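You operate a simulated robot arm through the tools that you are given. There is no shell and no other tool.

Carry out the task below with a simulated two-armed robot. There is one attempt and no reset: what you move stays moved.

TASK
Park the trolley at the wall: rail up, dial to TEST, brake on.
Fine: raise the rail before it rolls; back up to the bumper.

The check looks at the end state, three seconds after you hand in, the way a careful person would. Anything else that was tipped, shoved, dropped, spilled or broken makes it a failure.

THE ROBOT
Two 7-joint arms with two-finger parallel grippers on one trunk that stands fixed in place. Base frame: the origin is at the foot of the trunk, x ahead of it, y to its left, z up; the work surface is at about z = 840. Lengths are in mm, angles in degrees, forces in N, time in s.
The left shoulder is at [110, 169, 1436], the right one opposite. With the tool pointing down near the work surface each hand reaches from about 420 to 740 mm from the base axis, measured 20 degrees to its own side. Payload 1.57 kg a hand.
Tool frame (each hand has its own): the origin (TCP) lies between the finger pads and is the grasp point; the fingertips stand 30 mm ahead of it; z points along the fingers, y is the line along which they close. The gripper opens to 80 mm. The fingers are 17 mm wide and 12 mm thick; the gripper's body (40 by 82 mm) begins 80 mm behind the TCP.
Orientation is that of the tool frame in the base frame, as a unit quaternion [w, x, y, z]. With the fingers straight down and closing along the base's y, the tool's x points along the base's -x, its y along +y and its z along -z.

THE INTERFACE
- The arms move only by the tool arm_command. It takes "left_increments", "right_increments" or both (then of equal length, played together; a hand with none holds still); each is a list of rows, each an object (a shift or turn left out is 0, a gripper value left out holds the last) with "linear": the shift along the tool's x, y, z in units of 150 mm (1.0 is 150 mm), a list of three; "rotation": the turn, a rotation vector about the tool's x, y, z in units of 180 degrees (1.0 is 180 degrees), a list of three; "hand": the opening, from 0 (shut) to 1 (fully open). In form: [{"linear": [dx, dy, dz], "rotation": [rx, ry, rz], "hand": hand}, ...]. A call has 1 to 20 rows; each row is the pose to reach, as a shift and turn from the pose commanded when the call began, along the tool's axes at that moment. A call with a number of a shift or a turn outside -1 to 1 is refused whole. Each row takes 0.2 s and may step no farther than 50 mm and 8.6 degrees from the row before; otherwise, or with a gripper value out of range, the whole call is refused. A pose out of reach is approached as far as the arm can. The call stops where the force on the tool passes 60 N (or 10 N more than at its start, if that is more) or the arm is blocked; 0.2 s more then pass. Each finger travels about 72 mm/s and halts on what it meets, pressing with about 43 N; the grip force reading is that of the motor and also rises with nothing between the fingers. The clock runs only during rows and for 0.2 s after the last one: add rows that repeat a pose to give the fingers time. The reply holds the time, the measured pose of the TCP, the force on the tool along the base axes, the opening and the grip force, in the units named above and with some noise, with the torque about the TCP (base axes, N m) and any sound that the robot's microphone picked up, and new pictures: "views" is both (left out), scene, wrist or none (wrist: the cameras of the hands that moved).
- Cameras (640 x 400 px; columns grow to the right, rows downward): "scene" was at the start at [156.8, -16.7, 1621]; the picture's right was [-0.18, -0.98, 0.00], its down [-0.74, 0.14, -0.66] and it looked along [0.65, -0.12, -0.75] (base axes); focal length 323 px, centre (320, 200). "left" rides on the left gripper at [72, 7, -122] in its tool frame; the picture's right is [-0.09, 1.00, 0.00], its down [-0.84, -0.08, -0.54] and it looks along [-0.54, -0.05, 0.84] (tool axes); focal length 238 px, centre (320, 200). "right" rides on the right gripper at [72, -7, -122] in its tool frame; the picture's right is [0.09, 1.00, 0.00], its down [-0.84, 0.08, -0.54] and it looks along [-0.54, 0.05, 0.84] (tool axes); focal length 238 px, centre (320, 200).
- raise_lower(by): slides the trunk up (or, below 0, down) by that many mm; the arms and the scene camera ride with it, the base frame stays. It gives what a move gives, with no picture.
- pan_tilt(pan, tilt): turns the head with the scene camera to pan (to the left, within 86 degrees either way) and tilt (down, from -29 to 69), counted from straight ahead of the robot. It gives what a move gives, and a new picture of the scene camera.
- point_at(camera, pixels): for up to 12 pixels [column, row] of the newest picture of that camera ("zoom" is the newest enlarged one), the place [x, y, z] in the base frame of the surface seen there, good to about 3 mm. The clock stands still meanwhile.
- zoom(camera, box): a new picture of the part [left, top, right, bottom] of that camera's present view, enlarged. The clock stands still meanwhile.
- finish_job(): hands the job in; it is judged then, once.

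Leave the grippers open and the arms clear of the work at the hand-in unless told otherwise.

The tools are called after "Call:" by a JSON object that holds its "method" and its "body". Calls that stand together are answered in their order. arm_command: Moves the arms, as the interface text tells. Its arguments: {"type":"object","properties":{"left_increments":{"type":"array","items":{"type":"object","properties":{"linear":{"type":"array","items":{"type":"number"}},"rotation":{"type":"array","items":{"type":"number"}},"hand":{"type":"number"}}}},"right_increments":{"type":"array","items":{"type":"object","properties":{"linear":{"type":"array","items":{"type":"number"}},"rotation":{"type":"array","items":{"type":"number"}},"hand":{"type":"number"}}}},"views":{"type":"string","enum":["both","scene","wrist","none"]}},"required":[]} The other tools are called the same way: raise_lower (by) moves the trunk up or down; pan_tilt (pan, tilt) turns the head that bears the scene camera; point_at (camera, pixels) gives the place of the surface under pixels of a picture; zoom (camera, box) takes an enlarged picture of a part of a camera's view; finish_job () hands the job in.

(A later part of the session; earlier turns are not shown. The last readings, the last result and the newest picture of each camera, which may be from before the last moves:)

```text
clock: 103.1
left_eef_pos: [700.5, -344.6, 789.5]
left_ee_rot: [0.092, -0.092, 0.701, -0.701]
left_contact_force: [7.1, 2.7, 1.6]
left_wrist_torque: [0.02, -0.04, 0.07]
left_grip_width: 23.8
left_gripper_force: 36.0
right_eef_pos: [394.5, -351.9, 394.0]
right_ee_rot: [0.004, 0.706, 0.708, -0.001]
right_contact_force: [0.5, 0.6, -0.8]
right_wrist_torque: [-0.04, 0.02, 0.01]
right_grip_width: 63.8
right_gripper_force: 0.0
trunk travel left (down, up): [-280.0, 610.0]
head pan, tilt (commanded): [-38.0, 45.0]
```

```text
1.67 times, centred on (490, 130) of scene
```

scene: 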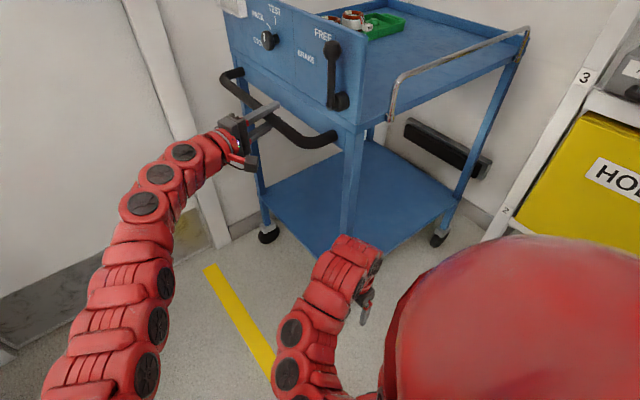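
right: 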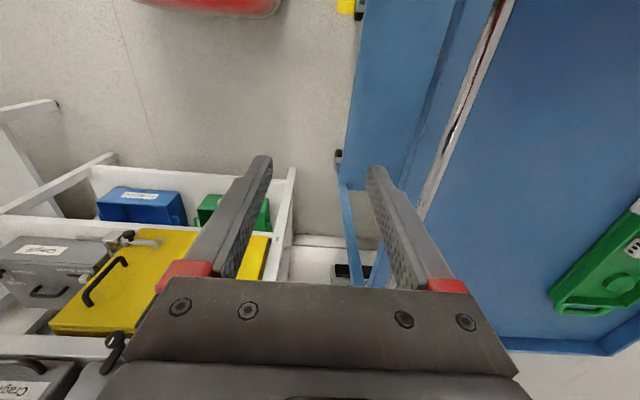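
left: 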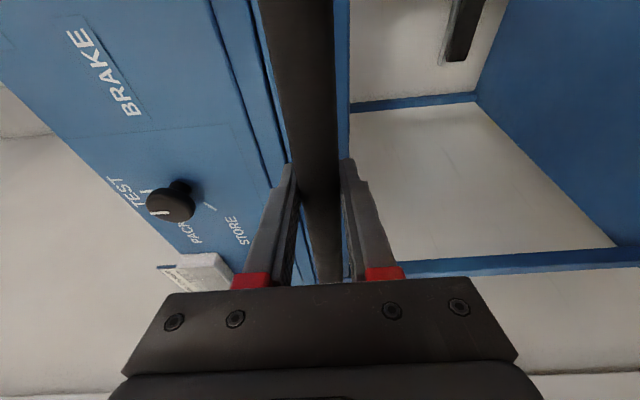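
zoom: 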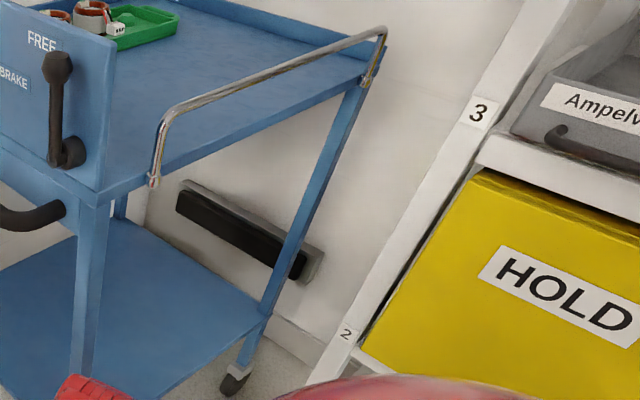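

About 190 mm remain to the bumper, and the shelf post (x≈305, y≈-800) is well clear of the trolley. Now I hand over: open the left fingers and back straight off the handle.

Call:
{"method": "arm_command", "body": {"left_increments": [{"hand": 0.5}, {"hand": 0.8}, {"hand": 0.95}, {"hand": 0.95}, {"linear": [0, 0, -0.1]}, {"linear": [0, 0, -0.25]}, {"linear": [0, 0, -0.4]}, {"linear": [0, 0, -0.55]}, {"linear": [0, 0, -0.7]}, {"linear": [0, 0, -0.85]}, {"linear": [0, 0, -1.0]}], "views": "both"}}

```text
clock: 105.5
left_eef_pos: [659.3, -200.2, 791.9]
left_ee_rot: [0.09, -0.092, 0.703, -0.7]
left_contact_force: [-0.3, 0.3, -0.3]
left_wrist_torque: [-0.03, -0.01, 0.01]
left_grip_width: 76.0
left_gripper_force: 0.0
right_eef_pos: [393.9, -351.0, 394.9]
right_ee_rot: [0.003, 0.708, 0.706, 0.0]
right_contact_force: [-0.5, 0.1, 0.8]
right_wrist_torque: [0.0, 0.02, -0.04]
right_grip_width: 63.9
right_gripper_force: 0.0
trunk travel left (down, up): [-280.0, 610.0]
head pan, tilt (commanded): [-38.0, 45.0]
```

scene: 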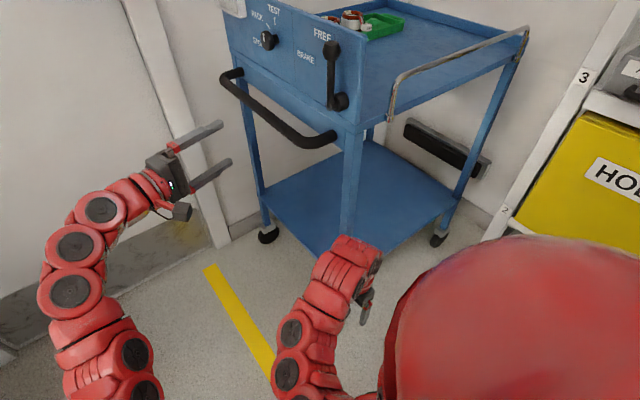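
left: 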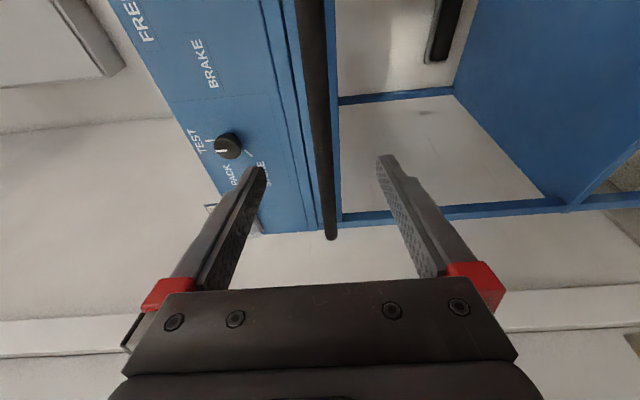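

The trolley stayed put. I move the left hand well away to the left in two further steps.

Call:
{"method": "arm_command", "body": {"left_increments": [{"linear": [0.02, -0.05, -0.15]}, {"linear": [0.04, -0.1, -0.35]}, {"linear": [0.06, -0.15, -0.55]}, {"linear": [0.08, -0.2, -0.75]}, {"linear": [0.1, -0.25, -0.9]}, {"linear": [0.1, -0.3, -1.0]}, {"linear": [0.1, -0.3, -1.0]}], "views": "none"}}

Call:
{"method": "arm_command", "body": {"left_increments": [{"linear": [0.02, -0.05, -0.15]}, {"linear": [0.04, -0.1, -0.35]}, {"linear": [0.06, -0.15, -0.55]}, {"linear": [0.08, -0.2, -0.75]}, {"linear": [0.1, -0.25, -0.9]}, {"linear": [0.1, -0.3, -1.0]}, {"linear": [0.1, -0.3, -1.0]}], "views": "scene"}}

```text
clock: 107.1
left_eef_pos: [606.4, -59.6, 837.6]
left_ee_rot: [0.091, -0.091, 0.702, -0.701]
left_contact_force: [-0.1, 0.4, 0.5]
left_wrist_torque: [0.02, -0.03, 0.03]
left_grip_width: 76.1
left_gripper_force: 0.0
right_eef_pos: [394.4, -350.1, 394.1]
right_ee_rot: [0.003, 0.708, 0.706, -0.001]
right_contact_force: [0.4, -0.5, 0.6]
right_wrist_torque: [-0.03, 0.0, -0.01]
right_grip_width: 63.8
right_gripper_force: 0.1
trunk travel left (down, up): [-280.0, 610.0]
head pan, tilt (commanded): [-38.0, 45.0]
```

```text
clock: 108.7
left_eef_pos: [554.8, 79.2, 881.6]
left_ee_rot: [0.092, -0.091, 0.702, -0.701]
left_contact_force: [-0.2, 0.5, -0.7]
left_wrist_torque: [0.01, -0.01, -0.01]
left_grip_width: 75.9
left_gripper_force: 0.0
right_eef_pos: [393.4, -350.4, 394.0]
right_ee_rot: [0.003, 0.708, 0.706, -0.001]
right_contact_force: [0.3, 1.1, 0.2]
right_wrist_torque: [0.01, 0.02, 0.01]
right_grip_width: 64.0
right_gripper_force: 0.1
trunk travel left (down, up): [-280.0, 610.0]
head pan, tilt (commanded): [-38.0, 45.0]
```

scene: 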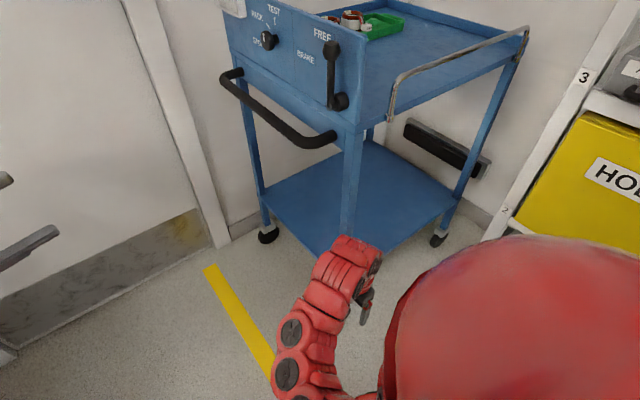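

Now the right arm. I roll its hand back to the standard roll while moving it out to about (480,-230,420), staying on the near-left side clear of the trolley.

Call:
{"method": "arm_command", "body": {"right_increments": [{"linear": [0.067, 0.048, -0.014], "rotation": [0, 0, -0.042]}, {"linear": [0.133, 0.097, -0.029], "rotation": [0, 0, -0.083]}, {"linear": [0.2, 0.145, -0.043], "rotation": [0, 0, -0.125]}, {"linear": [0.267, 0.193, -0.058], "rotation": [0, 0, -0.167]}, {"linear": [0.333, 0.242, -0.072], "rotation": [0, 0, -0.208]}, {"linear": [0.4, 0.29, -0.087], "rotation": [0, 0, -0.25]}, {"linear": [0.467, 0.338, -0.101], "rotation": [0, 0, -0.292]}, {"linear": [0.533, 0.387, -0.115], "rotation": [0, 0, -0.333]}, {"linear": [0.6, 0.435, -0.13], "rotation": [0, 0, -0.375]}, {"linear": [0.667, 0.483, -0.144], "rotation": [0, 0, -0.417]}, {"linear": [0.733, 0.532, -0.159], "rotation": [0, 0, -0.458]}, {"linear": [0.8, 0.58, -0.173], "rotation": [0, 0, -0.5]}, {"linear": [0.8, 0.58, -0.173], "rotation": [0, 0, -0.5]}], "views": "scene"}}

```text
clock: 111.5
left_eef_pos: [554.3, 81.4, 880.5]
left_ee_rot: [0.093, -0.092, 0.702, -0.7]
left_contact_force: [0.7, -0.6, -0.3]
left_wrist_torque: [0.02, -0.02, -0.01]
left_grip_width: 76.0
left_gripper_force: 0.1
right_eef_pos: [481.0, -230.3, 420.4]
right_ee_rot: [0.002, -0.001, 1.0, -0.003]
right_contact_force: [0.5, 0.5, 0.1]
right_wrist_torque: [0.0, 0.0, -0.01]
right_grip_width: 64.1
right_gripper_force: 0.0
trunk travel left (down, up): [-280.0, 610.0]
head pan, tilt (commanded): [-38.0, 45.0]
```

scene: 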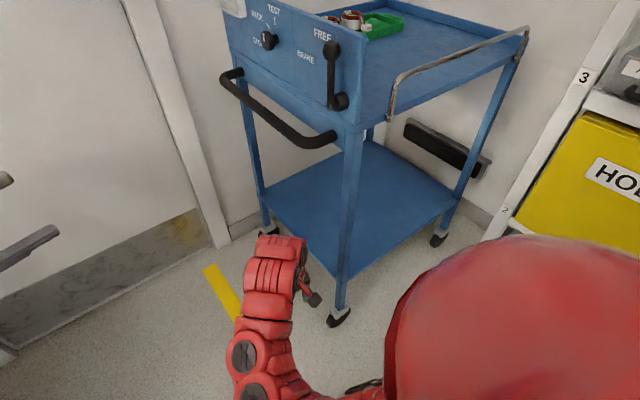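

The left hand would be near the right wrist's coming path, so I move the left hand another 150 mm away and a bit up, first.

Call:
{"method": "arm_command", "body": {"left_increments": [{"linear": [0, -0.06, -0.15]}, {"linear": [0, -0.12, -0.3]}, {"linear": [0, -0.18, -0.45]}, {"linear": [0, -0.24, -0.6]}, {"linear": [0, -0.3, -0.75]}, {"linear": [0, -0.36, -0.9]}, {"linear": [0, -0.4, -1.0]}, {"linear": [0, -0.4, -1.0]}], "views": "none"}}

Call:
{"method": "arm_command", "body": {"right_increments": [{"linear": [-0.07, 0.03, -0.1], "rotation": [0.035, 0, 0]}, {"linear": [-0.14, 0.06, -0.2], "rotation": [0.07, 0, 0]}, {"linear": [-0.21, 0.09, -0.32], "rotation": [0.105, 0, 0]}, {"linear": [-0.29, 0.12, -0.44], "rotation": [0.14, 0, 0]}, {"linear": [-0.37, 0.15, -0.56], "rotation": [0.175, 0, 0]}, {"linear": [-0.45, 0.18, -0.7], "rotation": [0.21, 0, 0]}, {"linear": [-0.54, 0.2, -0.85], "rotation": [0.245, 0, 0]}, {"linear": [-0.627, 0.2, -0.987], "rotation": [0.278, 0, 0]}, {"linear": [-0.627, 0.2, -0.987], "rotation": [0.278, 0, 0]}], "views": "both"}}

```text
clock: 113.3
left_eef_pos: [514.9, 228.0, 940.9]
left_ee_rot: [0.093, -0.093, 0.702, -0.7]
left_contact_force: [-0.7, 0.1, -0.6]
left_wrist_torque: [0.0, 0.01, 0.03]
left_grip_width: 75.4
left_gripper_force: 0.0
right_eef_pos: [481.9, -230.9, 419.4]
right_ee_rot: [0.002, 0.0, 1.0, -0.003]
right_contact_force: [0.2, 0.6, 0.5]
right_wrist_torque: [0.01, -0.01, -0.01]
right_grip_width: 63.8
right_gripper_force: 0.1
trunk travel left (down, up): [-280.0, 610.0]
head pan, tilt (commanded): [-38.0, 45.0]
```

```text
clock: 115.3
left_eef_pos: [515.2, 226.5, 941.4]
left_ee_rot: [-0.092, 0.091, -0.701, 0.701]
left_contact_force: [0.1, 1.6, 1.0]
left_wrist_torque: [-0.01, 0.03, -0.02]
left_grip_width: 75.7
left_gripper_force: 0.1
right_eef_pos: [574.3, -199.7, 567.9]
right_ee_rot: [0.003, 0.002, 0.905, -0.426]
right_contact_force: [-1.0, 0.4, -0.2]
right_wrist_torque: [0.01, -0.03, 0.01]
right_grip_width: 64.2
right_gripper_force: 0.1
trunk travel left (down, up): [-280.0, 610.0]
head pan, tilt (commanded): [-38.0, 45.0]
```

scene: 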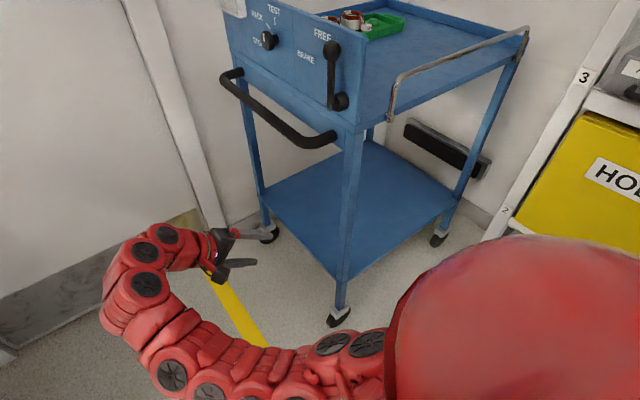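
right: 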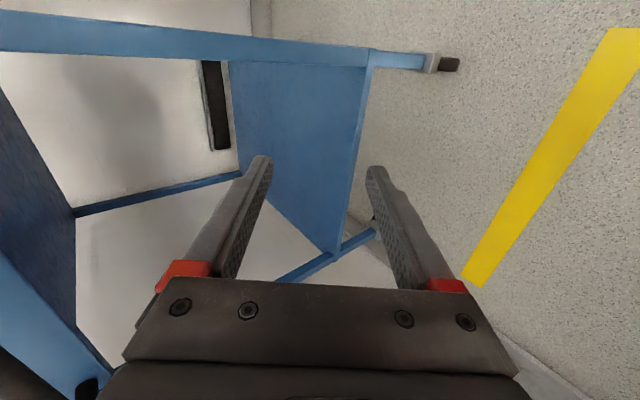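

Good. I continue raising and turning the right hand until it points toward -y.

Call:
{"method": "arm_command", "body": {"right_increments": [{"linear": [-0.03, -0.15, -0.13], "rotation": [0.037, 0, 0]}, {"linear": [-0.06, -0.3, -0.26], "rotation": [0.074, 0, 0]}, {"linear": [-0.09, -0.46, -0.385], "rotation": [0.111, 0, 0]}, {"linear": [-0.12, -0.61, -0.51], "rotation": [0.148, 0, 0]}, {"linear": [-0.15, -0.77, -0.64], "rotation": [0.185, 0, 0]}, {"linear": [-0.173, -0.92, -0.77], "rotation": [0.222, 0, 0]}, {"linear": [-0.173, -0.92, -0.77], "rotation": [0.222, 0, 0]}], "views": "both"}}

```text
clock: 116.9
left_eef_pos: [515.1, 225.8, 940.9]
left_ee_rot: [0.093, -0.092, 0.702, -0.7]
left_contact_force: [0.1, 0.1, 0.4]
left_wrist_torque: [0.0, -0.02, -0.02]
left_grip_width: 76.2
left_gripper_force: 0.1
right_eef_pos: [598.9, -200.5, 747.7]
right_ee_rot: [-0.002, -0.001, -0.705, 0.709]
right_contact_force: [-0.2, 0.6, 0.5]
right_wrist_torque: [-0.01, 0.02, -0.02]
right_grip_width: 64.0
right_gripper_force: 0.0
right hand out of reach, approached as far as the arm can: row 1, 2, 3, 4, 5
trunk travel left (down, up): [-280.0, 610.0]
head pan, tilt (commanded): [-38.0, 45.0]
```

scene: 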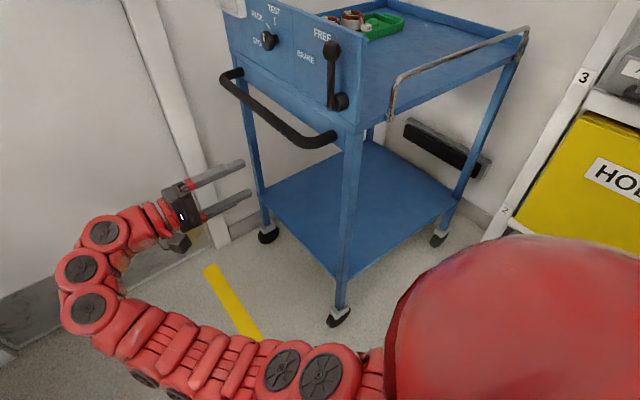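
right: 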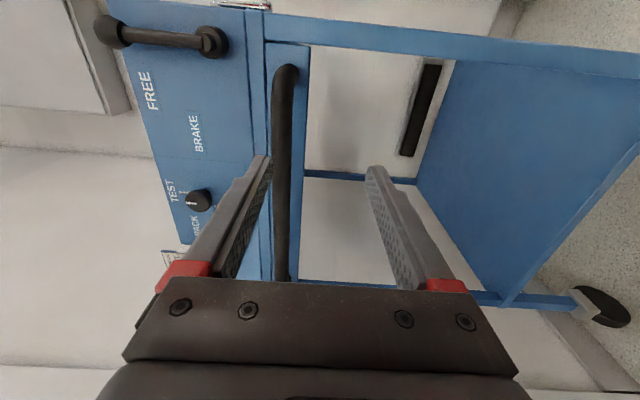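

The right hand now faces the handle. I measure the handle's present place in this view.

Call:
{"method": "point_at", "body": {"camera": "right", "pixels": [[288, 90], [284, 130], [283, 170], [282, 210], [275, 170], [292, 170], [281, 260]]}}

```text
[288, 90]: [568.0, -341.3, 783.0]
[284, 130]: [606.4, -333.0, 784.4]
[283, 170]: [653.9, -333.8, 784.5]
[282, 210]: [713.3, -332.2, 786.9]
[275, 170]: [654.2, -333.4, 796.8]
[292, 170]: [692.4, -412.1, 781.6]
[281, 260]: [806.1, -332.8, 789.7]
```

Handle centre at y≈-345, z≈788. I go to the pre-grasp (662,-277,789) with a 15° yaw and the fingers open.

Call:
{"method": "arm_command", "body": {"right_increments": [{"linear": [-0.07, -0.06, 0.05], "rotation": [0, -0.02, 0], "hand": 0.95}, {"linear": [-0.14, -0.12, 0.12], "rotation": [0, -0.04, 0], "hand": 0.95}, {"linear": [-0.21, -0.18, 0.2], "rotation": [0, -0.06, 0]}, {"linear": [-0.28, -0.24, 0.28], "rotation": [0, -0.0833, 0]}, {"linear": [-0.35, -0.273, 0.36], "rotation": [0, -0.0833, 0]}, {"linear": [-0.42, -0.273, 0.44], "rotation": [0, -0.0833, 0]}, {"linear": [-0.42, -0.273, 0.51], "rotation": [0, -0.0833, 0]}, {"linear": [-0.42, -0.273, 0.51], "rotation": [0, -0.0833, 0]}], "views": "both"}}

```text
clock: 118.7
left_eef_pos: [515.2, 226.6, 941.1]
left_ee_rot: [0.093, -0.092, 0.702, -0.7]
left_contact_force: [0.4, -0.4, 0.2]
left_wrist_torque: [-0.05, -0.04, 0.0]
left_grip_width: 75.9
left_gripper_force: 0.1
right_eef_pos: [664.0, -275.4, 789.1]
right_ee_rot: [-0.093, 0.091, -0.699, 0.703]
right_contact_force: [-0.4, -0.1, -0.6]
right_wrist_torque: [0.02, 0.01, -0.01]
right_grip_width: 75.8
right_gripper_force: 0.0
trunk travel left (down, up): [-280.0, 610.0]
head pan, tilt (commanded): [-38.0, 45.0]
```

scene: 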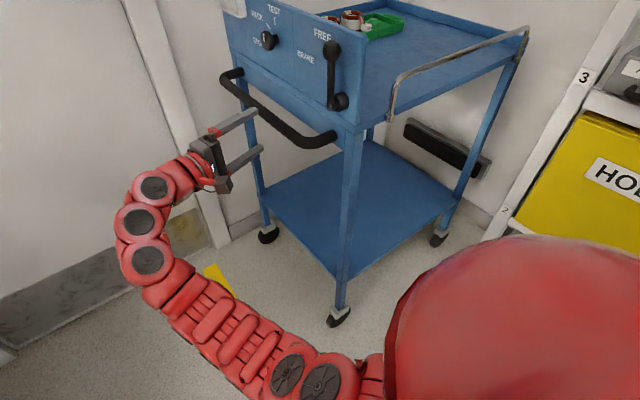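
right: 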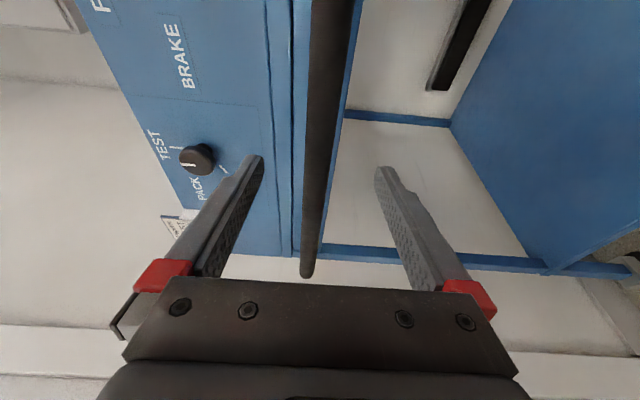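

Bar centred between the right fingers. I advance 70 mm and close.

Call:
{"method": "arm_command", "body": {"right_increments": [{"linear": [0, 0, 0.1]}, {"linear": [0, 0, 0.2]}, {"linear": [0, 0, 0.3]}, {"linear": [0, 0, 0.4]}, {"linear": [0, 0, 0.467]}, {"linear": [0, 0, 0.467], "hand": 0.7}, {"linear": [0, 0, 0.467], "hand": 0.5}, {"linear": [0, 0, 0.467], "hand": 0.35}, {"linear": [0, 0, 0.467], "hand": 0.2}, {"linear": [0, 0, 0.467], "hand": 0.2}], "views": "wrist"}}

```text
clock: 120.9
left_eef_pos: [514.8, 226.4, 940.4]
left_ee_rot: [0.092, -0.093, 0.702, -0.701]
left_contact_force: [0.2, 0.2, 0.2]
left_wrist_torque: [0.01, 0.0, -0.04]
left_grip_width: 76.2
left_gripper_force: 0.1
right_eef_pos: [682.0, -343.2, 790.3]
right_ee_rot: [-0.094, 0.091, -0.699, 0.703]
right_contact_force: [4.5, -2.8, 6.9]
right_wrist_torque: [-0.01, 0.17, 0.14]
right_grip_width: 23.8
right_gripper_force: 35.7
trunk travel left (down, up): [-280.0, 610.0]
head pan, tilt (commanded): [-38.0, 45.0]
```

right: 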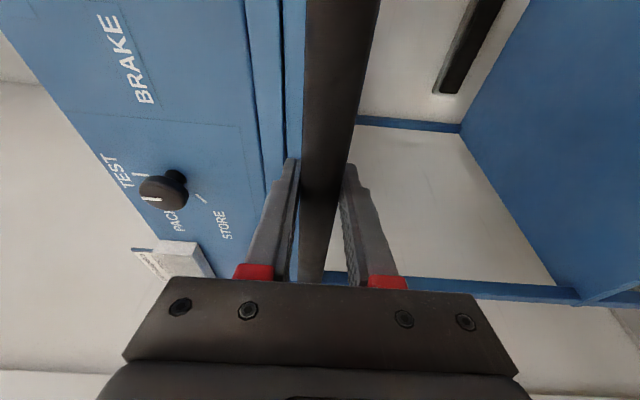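

Gripped (23.8 mm, 36 N). I push 140 mm toward -y, smoothly, leaving ~45 mm to the bumper.

Call:
{"method": "arm_command", "body": {"right_increments": [{"linear": [0.0069, -0.004, 0.0258]}, {"linear": [0.0173, -0.008, 0.0644]}, {"linear": [0.0311, -0.008, 0.1159]}, {"linear": [0.0466, -0.008, 0.1739]}, {"linear": [0.0639, -0.008, 0.2383]}, {"linear": [0.0812, -0.008, 0.3027]}, {"linear": [0.0984, -0.008, 0.3671]}, {"linear": [0.1157, -0.008, 0.4315]}, {"linear": [0.133, -0.008, 0.4959]}, {"linear": [0.1502, -0.008, 0.5603]}, {"linear": [0.1675, -0.008, 0.6247]}, {"linear": [0.1848, -0.008, 0.6891]}, {"linear": [0.202, -0.008, 0.7535]}, {"linear": [0.2158, -0.008, 0.805]}, {"linear": [0.2279, -0.008, 0.85]}, {"linear": [0.2366, -0.008, 0.8823]}, {"linear": [0.2418, -0.008, 0.9016]}, {"linear": [0.2418, -0.008, 0.9016]}], "views": "both"}}

```text
clock: 124.7
left_eef_pos: [515.2, 225.8, 939.7]
left_ee_rot: [0.091, -0.093, 0.702, -0.7]
left_contact_force: [-0.1, 0.3, -0.9]
left_wrist_torque: [0.03, -0.02, 0.02]
left_grip_width: 76.2
left_gripper_force: 0.1
right_eef_pos: [682.2, -484.1, 790.3]
right_ee_rot: [-0.092, 0.091, -0.7, 0.702]
right_contact_force: [-0.7, 2.6, -18.6]
right_wrist_torque: [-0.01, 0.17, 0.23]
right_grip_width: 23.8
right_gripper_force: 36.1
trunk travel left (down, up): [-280.0, 610.0]
head pan, tilt (commanded): [-38.0, 45.0]
```

scene: 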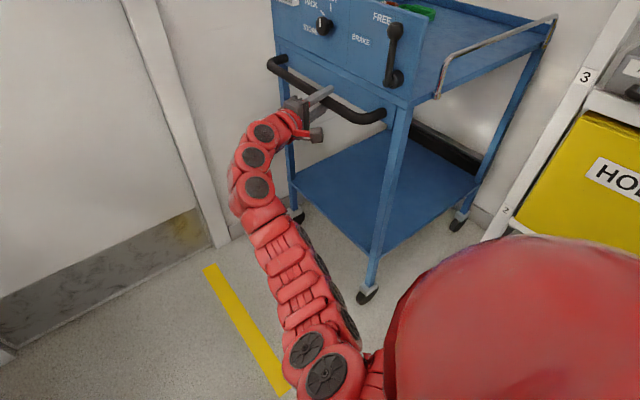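
right: 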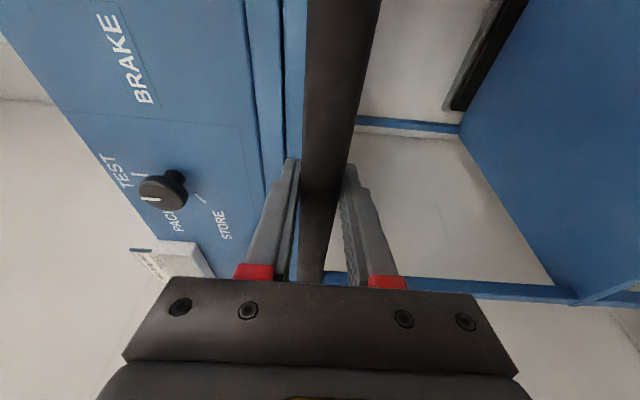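

Now 413 mm in total. I measure the remaining gap between the trolley's right leg/shelf and the bumper.

Call:
{"method": "zoom", "body": {"camera": "scene", "box": [390, 90, 540, 240]}}

Call:
{"method": "point_at", "body": {"camera": "zoom", "pixels": [[200, 150], [150, 110], [320, 250], [335, 260], [300, 310], [345, 210], [360, 180], [280, 190]]}}

```text
2.67 times, centred on (465, 165) of scene
```

zoom: 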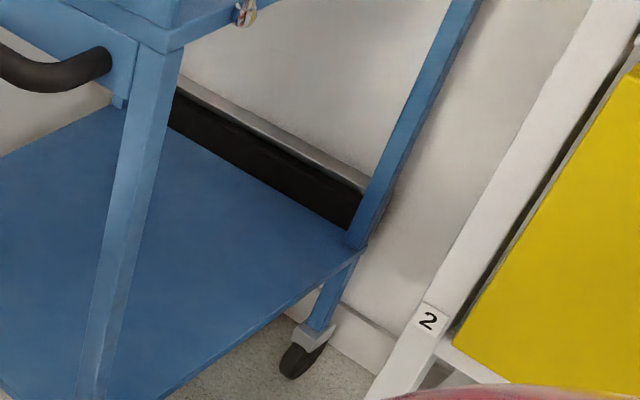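

```text
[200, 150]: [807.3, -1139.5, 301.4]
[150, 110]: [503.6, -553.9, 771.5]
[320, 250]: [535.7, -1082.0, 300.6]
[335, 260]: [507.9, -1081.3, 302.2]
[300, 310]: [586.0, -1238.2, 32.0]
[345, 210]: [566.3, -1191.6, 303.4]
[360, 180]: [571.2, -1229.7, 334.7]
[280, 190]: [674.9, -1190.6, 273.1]
```

The shelf edge is at y≈-1140, the bumper face at y≈-1191: about 48 mm to go. I push 38 mm slowly.

Call:
{"method": "arm_command", "body": {"right_increments": [{"linear": [0.0035, 0.006, 0.0129]}, {"linear": [0.0086, 0.01, 0.0322]}, {"linear": [0.0155, 0.01, 0.058]}, {"linear": [0.0224, 0.01, 0.0837]}, {"linear": [0.0294, 0.01, 0.1095]}, {"linear": [0.0363, 0.01, 0.1352]}, {"linear": [0.0432, 0.01, 0.161]}, {"linear": [0.0501, 0.01, 0.1868]}, {"linear": [0.0553, 0.01, 0.2061]}, {"linear": [0.0604, 0.01, 0.2254]}, {"linear": [0.0639, 0.01, 0.2383]}, {"linear": [0.0656, 0.01, 0.2447]}, {"linear": [0.0656, 0.01, 0.2447]}], "views": "scene"}}

Call:
{"method": "zoom", "body": {"camera": "scene", "box": [390, 90, 540, 240]}}

Call:
{"method": "point_at", "body": {"camera": "zoom", "pixels": [[200, 120], [260, 150], [300, 170], [340, 195], [330, 220], [360, 180], [300, 190], [250, 165]]}}

```text
clock: 127.5
left_eef_pos: [515.1, 226.6, 940.3]
left_ee_rot: [0.092, -0.093, 0.702, -0.7]
left_contact_force: [0.0, 0.7, 0.0]
left_wrist_torque: [0.01, -0.02, 0.02]
left_grip_width: 75.8
left_gripper_force: 0.1
right_eef_pos: [681.4, -519.9, 790.1]
right_ee_rot: [-0.092, 0.093, -0.699, 0.703]
right_contact_force: [-2.3, 16.9, -15.2]
right_wrist_torque: [0.06, 0.06, -0.87]
right_grip_width: 23.7
right_gripper_force: 36.0
trunk travel left (down, up): [-280.0, 610.0]
head pan, tilt (commanded): [-38.0, 45.0]
```

scene: 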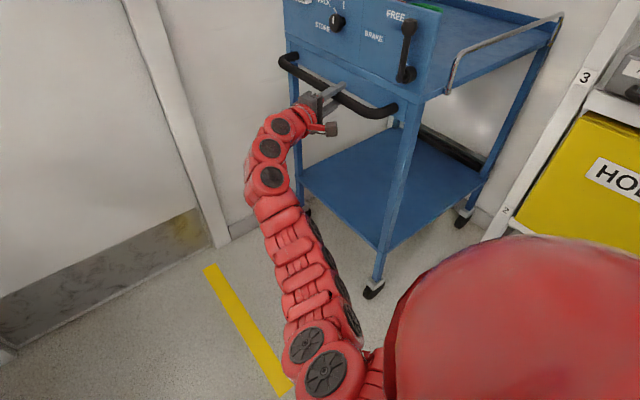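

```text
2.67 times, centred on (465, 165) of scene
```

zoom: 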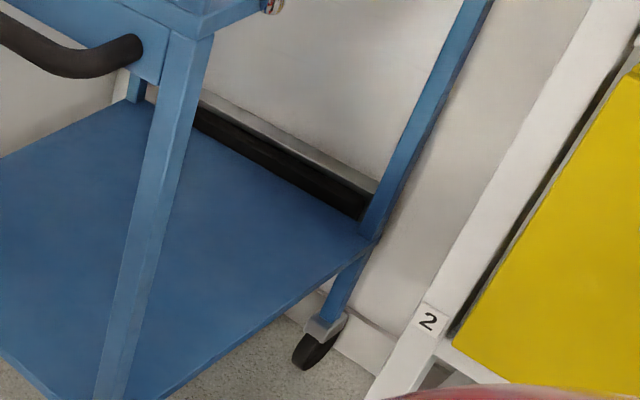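

```text
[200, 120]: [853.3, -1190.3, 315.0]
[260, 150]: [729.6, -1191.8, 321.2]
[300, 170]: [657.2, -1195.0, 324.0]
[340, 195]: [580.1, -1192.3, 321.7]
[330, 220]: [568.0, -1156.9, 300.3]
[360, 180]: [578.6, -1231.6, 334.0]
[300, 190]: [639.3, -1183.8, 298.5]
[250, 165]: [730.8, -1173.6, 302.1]
```

The force toward +y rose to 17 N at TCP y=-520: it has likely met the bumper. I press 4 mm more to see whether it still moves.

Call:
{"method": "arm_command", "body": {"right_increments": [{"linear": [0.0035, 0.005, 0.0129]}, {"linear": [0.0069, 0.005, 0.0258]}, {"linear": [0.0069, 0.005, 0.0258]}, {"linear": [0.0069, 0.005, 0.0258]}], "views": "wrist"}}

```text
clock: 128.5
left_eef_pos: [515.2, 227.7, 939.7]
left_ee_rot: [0.092, -0.093, 0.702, -0.701]
left_contact_force: [-0.4, 0.2, -0.4]
left_wrist_torque: [0.05, -0.02, 0.03]
left_grip_width: 75.9
left_gripper_force: 0.1
right_eef_pos: [682.7, -520.5, 789.8]
right_ee_rot: [-0.094, 0.092, -0.698, 0.703]
right_contact_force: [-5.3, 31.5, -17.2]
right_wrist_torque: [0.03, 0.17, -0.15]
right_grip_width: 24.1
right_gripper_force: 36.1
trunk travel left (down, up): [-280.0, 610.0]
head pan, tilt (commanded): [-38.0, 45.0]
```

right: 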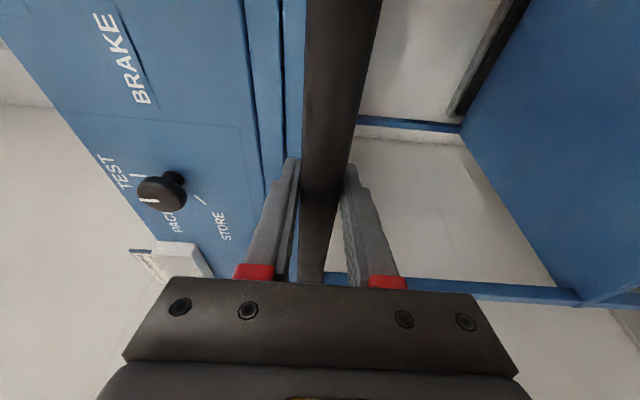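

It no longer moves (31 N at y≈-520.5): the trolley is against the bumper. I ease the pressure back to a light touch, then open the fingers.

Call:
{"method": "arm_command", "body": {"right_increments": [{"linear": [-0.0035, 0.008, -0.0129]}, {"linear": [-0.0052, 0.01, -0.0193]}, {"linear": [-0.0069, 0.01, -0.0258]}, {"linear": [-0.0069, 0.01, -0.0258]}], "views": "none"}}

```text
clock: 129.5
left_eef_pos: [516.0, 227.7, 940.3]
left_ee_rot: [0.091, -0.093, 0.702, -0.7]
left_contact_force: [-0.1, -0.3, -0.6]
left_wrist_torque: [0.0, 0.01, 0.01]
left_grip_width: 75.9
left_gripper_force: 0.1
right_eef_pos: [682.0, -519.6, 789.8]
right_ee_rot: [-0.093, 0.091, -0.698, 0.705]
right_contact_force: [30.4, -4.9, 11.0]
right_wrist_torque: [0.02, 0.27, -0.22]
right_grip_width: 24.0
right_gripper_force: 36.5
trunk travel left (down, up): [-280.0, 610.0]
head pan, tilt (commanded): [-38.0, 45.0]
```

Slight sideways strain (30 N in x), little in y. I nudge 2 mm back toward the bumper so it rests in light contact.

Call:
{"method": "arm_command", "body": {"right_increments": [{"linear": [0.0017, 0, 0.0064]}, {"linear": [0.0035, 0, 0.0129]}, {"linear": [0.0035, 0, 0.0129]}, {"linear": [0.0035, 0, 0.0129]}], "views": "none"}}

```text
clock: 130.5
left_eef_pos: [516.5, 227.4, 939.7]
left_ee_rot: [-0.091, 0.093, -0.7, 0.702]
left_contact_force: [1.1, -0.9, -0.2]
left_wrist_torque: [0.01, 0.0, 0.0]
left_grip_width: 75.8
left_gripper_force: 0.1
right_eef_pos: [682.1, -521.2, 789.4]
right_ee_rot: [-0.094, 0.092, -0.697, 0.704]
right_contact_force: [28.0, 4.7, 17.5]
right_wrist_torque: [-0.03, 0.31, -0.08]
right_grip_width: 24.0
right_gripper_force: 35.8
trunk travel left (down, up): [-280.0, 610.0]
head pan, tilt (commanded): [-38.0, 45.0]
```

Light contact (+4.7 N). Now I open the fingers without moving and look.

Call:
{"method": "arm_command", "body": {"right_increments": [{"hand": 0.4}, {"hand": 0.6}, {"hand": 0.8}, {"hand": 0.95}, {"hand": 0.95}], "views": "both"}}

Call:
{"method": "point_at", "body": {"camera": "right", "pixels": [[340, 60], [335, 100], [328, 140]]}}

Call:
{"method": "zoom", "body": {"camera": "scene", "box": [390, 90, 540, 240]}}

Call:
{"method": "point_at", "body": {"camera": "zoom", "pixels": [[260, 150], [300, 170], [300, 190], [310, 200], [250, 165], [345, 215], [200, 135], [355, 228]]}}

```text
clock: 131.7
left_eef_pos: [515.9, 226.4, 940.9]
left_ee_rot: [0.093, -0.091, 0.702, -0.7]
left_contact_force: [0.8, -0.1, -0.2]
left_wrist_torque: [0.0, -0.03, -0.01]
left_grip_width: 76.1
left_gripper_force: 0.0
right_eef_pos: [680.2, -523.2, 788.2]
right_ee_rot: [-0.092, 0.09, -0.699, 0.703]
right_contact_force: [-0.3, -0.1, -0.4]
right_wrist_torque: [0.0, 0.01, -0.01]
right_grip_width: 75.9
right_gripper_force: 0.1
trunk travel left (down, up): [-280.0, 610.0]
head pan, tilt (commanded): [-38.0, 45.0]
```

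scene: 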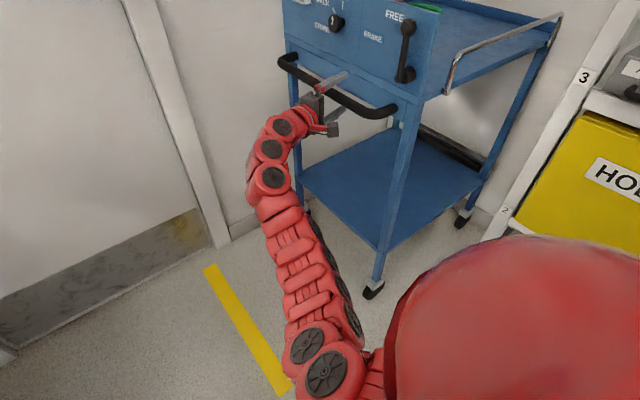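
right: 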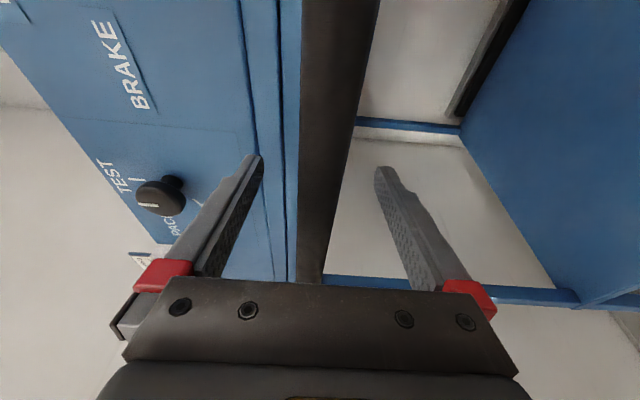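

```text
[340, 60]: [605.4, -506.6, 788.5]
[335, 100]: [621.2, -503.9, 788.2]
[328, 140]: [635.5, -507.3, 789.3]
```

```text
2.67 times, centred on (465, 165) of scene
```

zoom: 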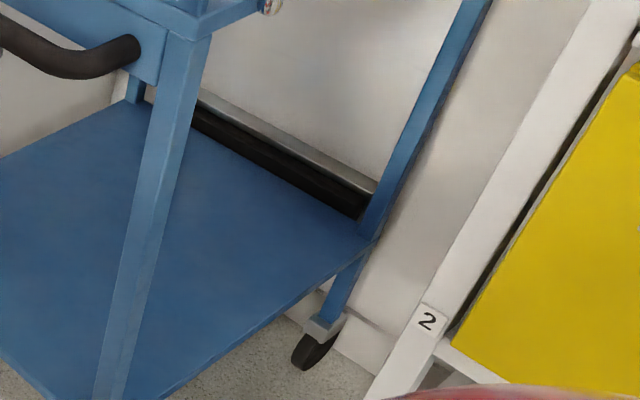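

```text
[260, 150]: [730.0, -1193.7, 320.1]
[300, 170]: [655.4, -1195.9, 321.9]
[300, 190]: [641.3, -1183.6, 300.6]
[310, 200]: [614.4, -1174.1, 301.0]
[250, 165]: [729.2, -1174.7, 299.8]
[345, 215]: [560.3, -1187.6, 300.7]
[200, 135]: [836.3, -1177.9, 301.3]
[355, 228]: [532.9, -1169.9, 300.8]
```

The trolley rests against the bumper (shelf edge meets the black strip, no gap visible) and stayed there. Now I back the right hand off the handle by 105 mm.

Call:
{"method": "arm_command", "body": {"right_increments": [{"linear": [0, 0, -0.1]}, {"linear": [0, 0, -0.25]}, {"linear": [0, 0, -0.4]}, {"linear": [0, 0, -0.55]}, {"linear": [0, 0, -0.7]}, {"linear": [0, 0, -0.7], "hand": 0.3}, {"linear": [0, 0, -0.7], "hand": 0.0}, {"linear": [0, 0, -0.7], "hand": 0.0}], "views": "both"}}

```text
clock: 133.5
left_eef_pos: [514.9, 227.1, 941.1]
left_ee_rot: [0.093, -0.092, 0.702, -0.7]
left_contact_force: [0.4, -0.8, 0.8]
left_wrist_torque: [0.0, 0.03, 0.0]
left_grip_width: 75.9
left_gripper_force: 0.1
right_eef_pos: [652.9, -419.4, 791.8]
right_ee_rot: [-0.093, 0.09, -0.698, 0.704]
right_contact_force: [0.1, -0.8, -0.1]
right_wrist_torque: [-0.01, -0.01, 0.01]
right_grip_width: 0.1
right_gripper_force: 19.0
trunk travel left (down, up): [-280.0, 610.0]
head pan, tilt (commanded): [-38.0, 45.0]
```

scene: 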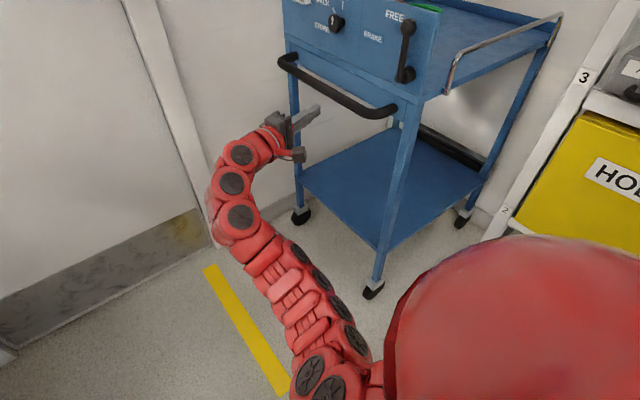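
right: 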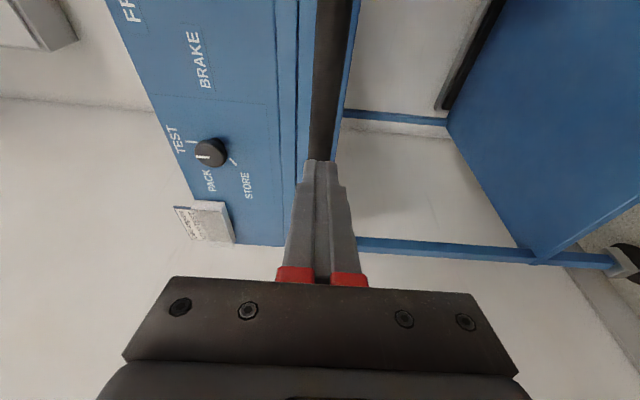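

Now I go to the near side of the upright lever: fingers closed, about (505,-440,937), turning the yaw back to straight -y.

Call:
{"method": "arm_command", "body": {"right_increments": [{"linear": [0.1, -0.1, -0.05], "rotation": [0, 0.01, 0]}, {"linear": [0.2, -0.2, -0.1], "rotation": [0, 0.02, 0]}, {"linear": [0.3, -0.3, -0.127], "rotation": [0, 0.03, 0]}, {"linear": [0.4, -0.4, -0.127], "rotation": [0, 0.04, 0]}, {"linear": [0.5, -0.5, -0.127], "rotation": [0, 0.05, 0]}, {"linear": [0.6, -0.6, -0.127], "rotation": [0, 0.06, 0]}, {"linear": [0.7, -0.7, -0.127], "rotation": [0, 0.07, 0]}, {"linear": [0.8, -0.8, -0.127], "rotation": [0, 0.0833, 0]}, {"linear": [0.9, -0.9, -0.127], "rotation": [0, 0.0833, 0]}, {"linear": [0.988, -0.967, -0.127], "rotation": [0, 0.0833, 0]}, {"linear": [0.988, -0.967, -0.127], "rotation": [0, 0.0833, 0]}], "views": "both"}}

```text
clock: 135.9
left_eef_pos: [514.6, 226.7, 940.9]
left_ee_rot: [0.092, -0.093, 0.702, -0.7]
left_contact_force: [0.6, 0.0, -0.6]
left_wrist_torque: [-0.02, -0.03, 0.0]
left_grip_width: 75.9
left_gripper_force: 0.1
right_eef_pos: [504.5, -438.4, 933.3]
right_ee_rot: [-0.002, -0.002, -0.705, 0.709]
right_contact_force: [-0.4, 0.2, 0.1]
right_wrist_torque: [0.02, 0.0, 0.02]
right_grip_width: 0.0
right_gripper_force: 21.0
trunk travel left (down, up): [-280.0, 610.0]
head pan, tilt (commanded): [-38.0, 45.0]
```

scene: 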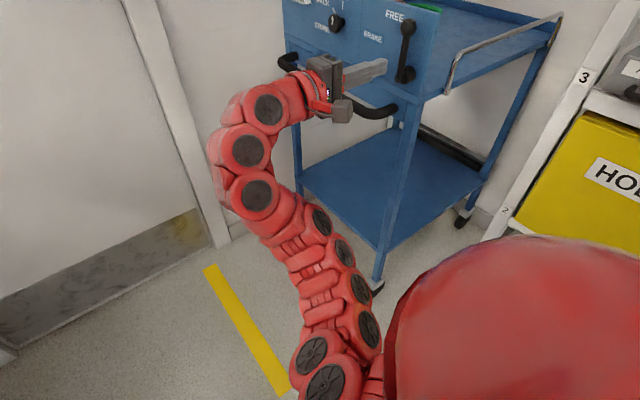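
right: 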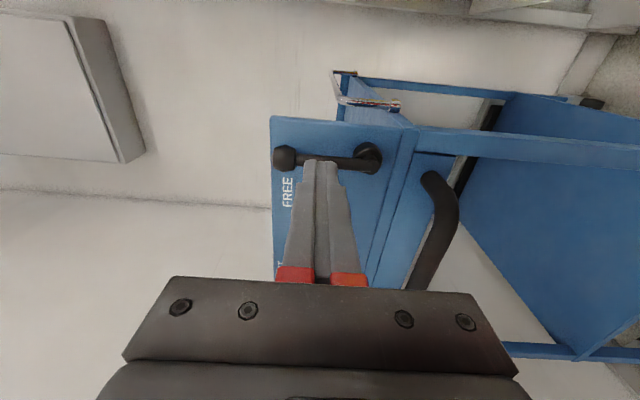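

The lever is seen beyond the fingertips: knob (285,157), hub (367,157). I measure it at the new trolley position.

Call:
{"method": "point_at", "body": {"camera": "right", "pixels": [[285, 157], [300, 160], [345, 163], [352, 158], [367, 150], [275, 190], [285, 190]]}}

Call:
{"method": "zoom", "body": {"camera": "right", "box": [255, 90, 415, 200]}}

```text
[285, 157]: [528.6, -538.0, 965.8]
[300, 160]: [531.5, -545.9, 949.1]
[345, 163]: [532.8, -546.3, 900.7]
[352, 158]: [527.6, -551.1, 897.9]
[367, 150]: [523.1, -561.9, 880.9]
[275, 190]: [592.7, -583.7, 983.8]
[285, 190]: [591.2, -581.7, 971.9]
```

```text
3.64 times, centred on (335, 145) of right
```

zoom: 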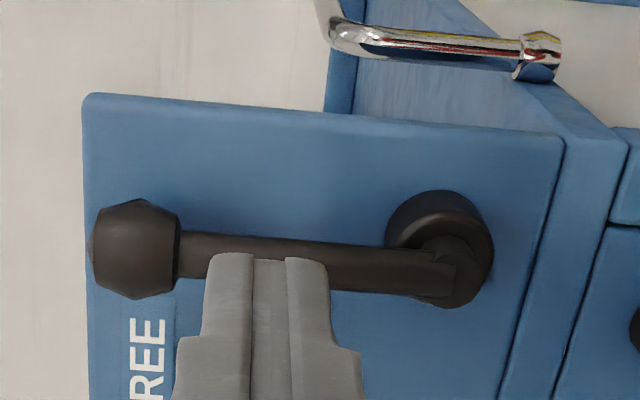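

Panel face y≈-583, lever shaft x≈525–540, front y≈-546. I advance 97 mm along -y so the fingertips stand beside the shaft (x 496–513, tip y≈-566).

Call:
{"method": "arm_command", "body": {"right_increments": [{"linear": [0, 0, 0.1]}, {"linear": [0, 0, 0.2]}, {"linear": [0, 0, 0.3]}, {"linear": [0, 0, 0.4]}, {"linear": [0, 0, 0.5]}, {"linear": [0, 0, 0.58]}, {"linear": [0, 0, 0.647]}, {"linear": [0, 0, 0.647]}], "views": "both"}}

Call:
{"method": "zoom", "body": {"camera": "scene", "box": [330, 0, 480, 130]}}

```text
clock: 137.7
left_eef_pos: [513.7, 226.7, 941.2]
left_ee_rot: [-0.092, 0.092, -0.701, 0.701]
left_contact_force: [-1.0, -0.9, 0.4]
left_wrist_torque: [-0.01, -0.01, 0.01]
left_grip_width: 75.9
left_gripper_force: 0.1
right_eef_pos: [502.8, -538.1, 932.9]
right_ee_rot: [-0.001, -0.001, -0.705, 0.709]
right_contact_force: [0.5, -0.5, 0.1]
right_wrist_torque: [0.01, -0.02, 0.0]
right_grip_width: 0.2
right_gripper_force: 21.0
trunk travel left (down, up): [-280.0, 610.0]
head pan, tilt (commanded): [-38.0, 45.0]
```

scene: 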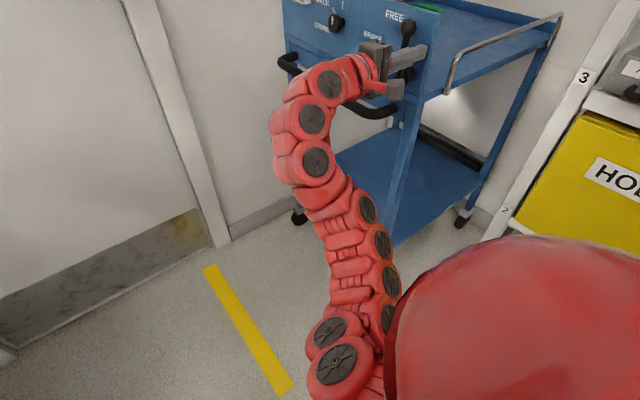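
right: 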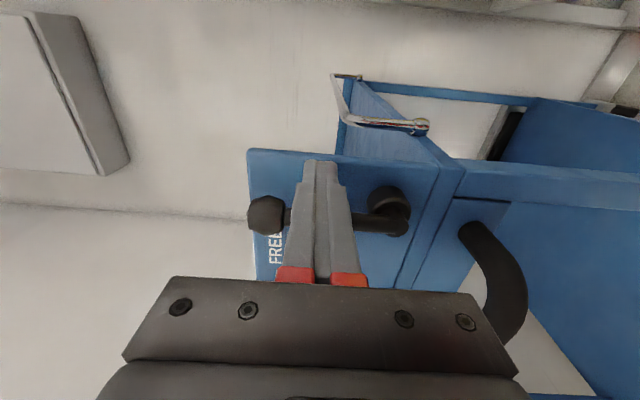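

```text
3.08 times, centred on (405, 65) of scene
```

zoom: 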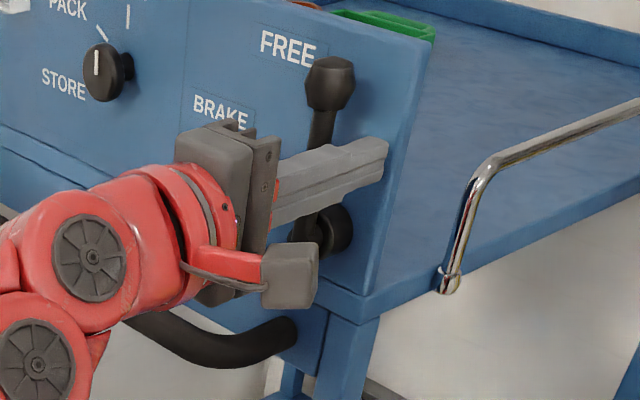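

The fingers stand beside the lever on its near side. I push it over along its arc toward +x, first about halfway.

Call:
{"method": "arm_command", "body": {"right_increments": [{"linear": [-0.06, -0.02, 0]}, {"linear": [-0.1, -0.027, 0]}, {"linear": [-0.14, -0.033, 0]}, {"linear": [-0.18, -0.037, 0]}, {"linear": [-0.22, -0.04, 0]}, {"linear": [-0.26, -0.035, 0]}, {"linear": [-0.293, -0.03, 0]}, {"linear": [-0.33, -0.022, 0]}, {"linear": [-0.36, -0.013, 0]}], "views": "both"}}

Call:
{"method": "zoom", "body": {"camera": "scene", "box": [330, 0, 480, 130]}}

```text
clock: 139.7
left_eef_pos: [515.5, 226.9, 941.0]
left_ee_rot: [0.093, -0.092, 0.702, -0.7]
left_contact_force: [0.3, 0.1, -0.6]
left_wrist_torque: [-0.03, 0.0, 0.01]
left_grip_width: 75.9
left_gripper_force: 0.1
right_eef_pos: [559.2, -537.0, 935.1]
right_ee_rot: [0.0, -0.002, -0.705, 0.709]
right_contact_force: [-0.4, -0.3, 0.0]
right_wrist_torque: [-0.01, -0.02, -0.01]
right_grip_width: 0.2
right_gripper_force: 21.1
trunk travel left (down, up): [-280.0, 610.0]
head pan, tilt (commanded): [-38.0, 45.0]
```

scene: 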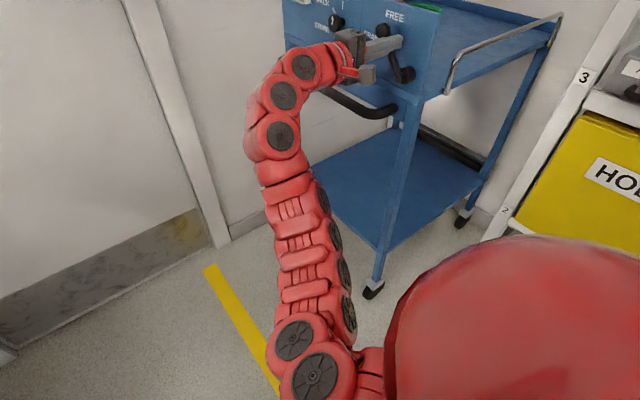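
right: 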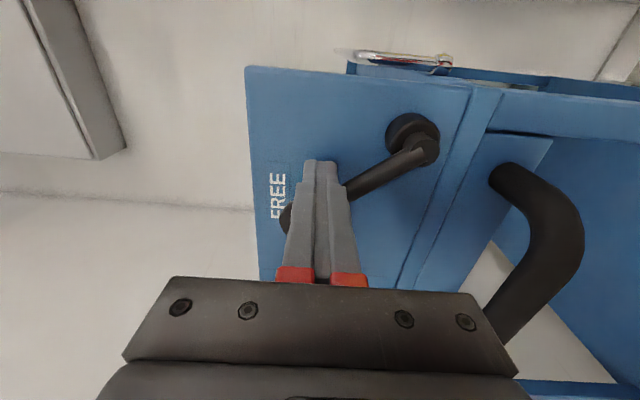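

```text
3.08 times, centred on (405, 65) of scene
```

zoom: 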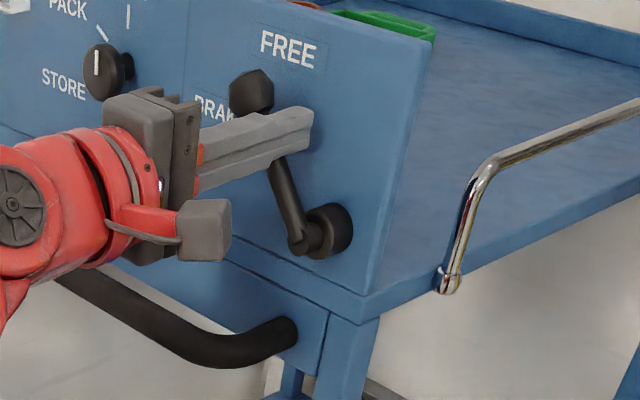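

The lever follows (now ~50°). I continue down along the arc to about 10°.

Call:
{"method": "arm_command", "body": {"right_increments": [{"linear": [-0.047, 0.033, 0]}, {"linear": [-0.075, 0.053, 0]}, {"linear": [-0.1, 0.073, 0]}, {"linear": [-0.14, 0.113, 0]}, {"linear": [-0.16, 0.135, 0]}, {"linear": [-0.173, 0.157, 0]}, {"linear": [-0.19, 0.18, 0]}, {"linear": [-0.196, 0.2, 0]}], "views": "both"}}

Call:
{"method": "zoom", "body": {"camera": "scene", "box": [330, 0, 480, 130]}}

```text
clock: 141.5
left_eef_pos: [513.9, 226.5, 941.1]
left_ee_rot: [0.093, -0.093, 0.702, -0.7]
left_contact_force: [-0.3, 0.2, 0.4]
left_wrist_torque: [-0.01, 0.02, 0.01]
left_grip_width: 75.7
left_gripper_force: 0.0
right_eef_pos: [588.8, -536.6, 905.2]
right_ee_rot: [-0.001, -0.001, -0.706, 0.709]
right_contact_force: [0.6, 0.4, 0.3]
right_wrist_torque: [0.01, 0.04, 0.03]
right_grip_width: 0.2
right_gripper_force: 21.5
trunk travel left (down, up): [-280.0, 610.0]
head pan, tilt (commanded): [-38.0, 45.0]
```

scene: 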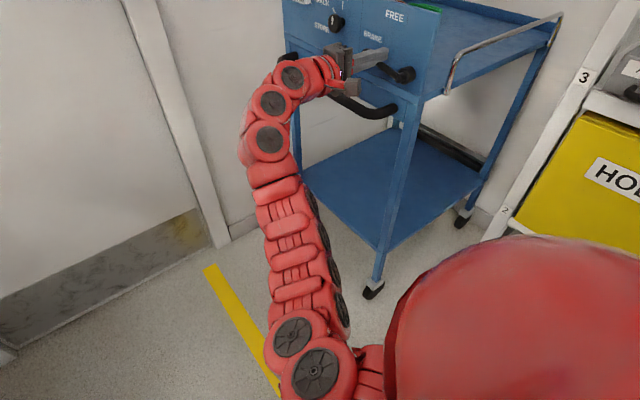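
right: 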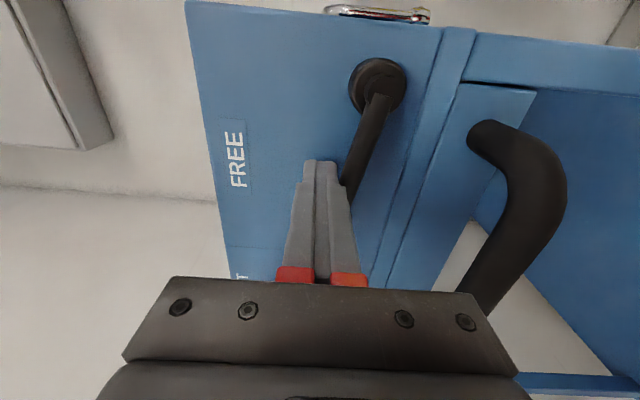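

```text
3.08 times, centred on (405, 65) of scene
```

zoom: 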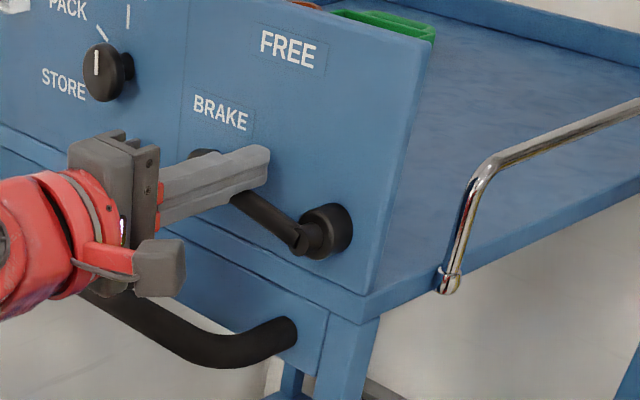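

The lever is nearly horizontal beside BRAKE. I press down gently in 3 mm steps to feel its end stop.

Call:
{"method": "arm_command", "body": {"right_increments": [{"linear": [-0.003, 0.02, 0]}, {"linear": [-0.005, 0.04, 0]}, {"linear": [-0.005, 0.04, 0]}], "views": "wrist"}}

```text
clock: 142.3
left_eef_pos: [513.5, 228.5, 941.6]
left_ee_rot: [0.093, -0.093, 0.701, -0.701]
left_contact_force: [-0.3, 0.2, 0.3]
left_wrist_torque: [0.01, 0.0, -0.02]
left_grip_width: 76.3
left_gripper_force: 0.1
right_eef_pos: [587.6, -535.1, 903.7]
right_ee_rot: [-0.002, -0.003, -0.703, 0.711]
right_contact_force: [8.8, -4.7, 29.0]
right_wrist_torque: [-0.56, -0.31, 0.11]
right_grip_width: 0.1
right_gripper_force: 21.7
trunk travel left (down, up): [-280.0, 610.0]
head pan, tilt (commanded): [-38.0, 45.0]
```

right: 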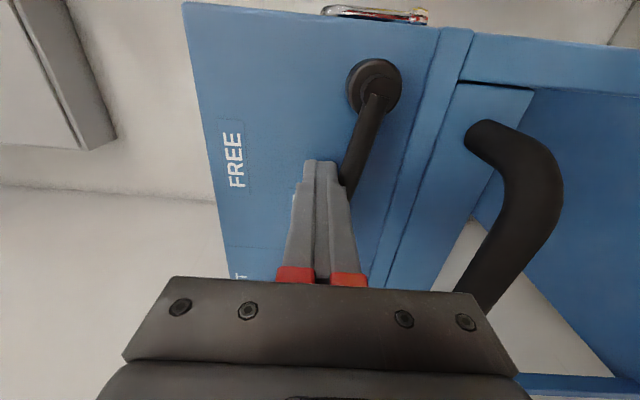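

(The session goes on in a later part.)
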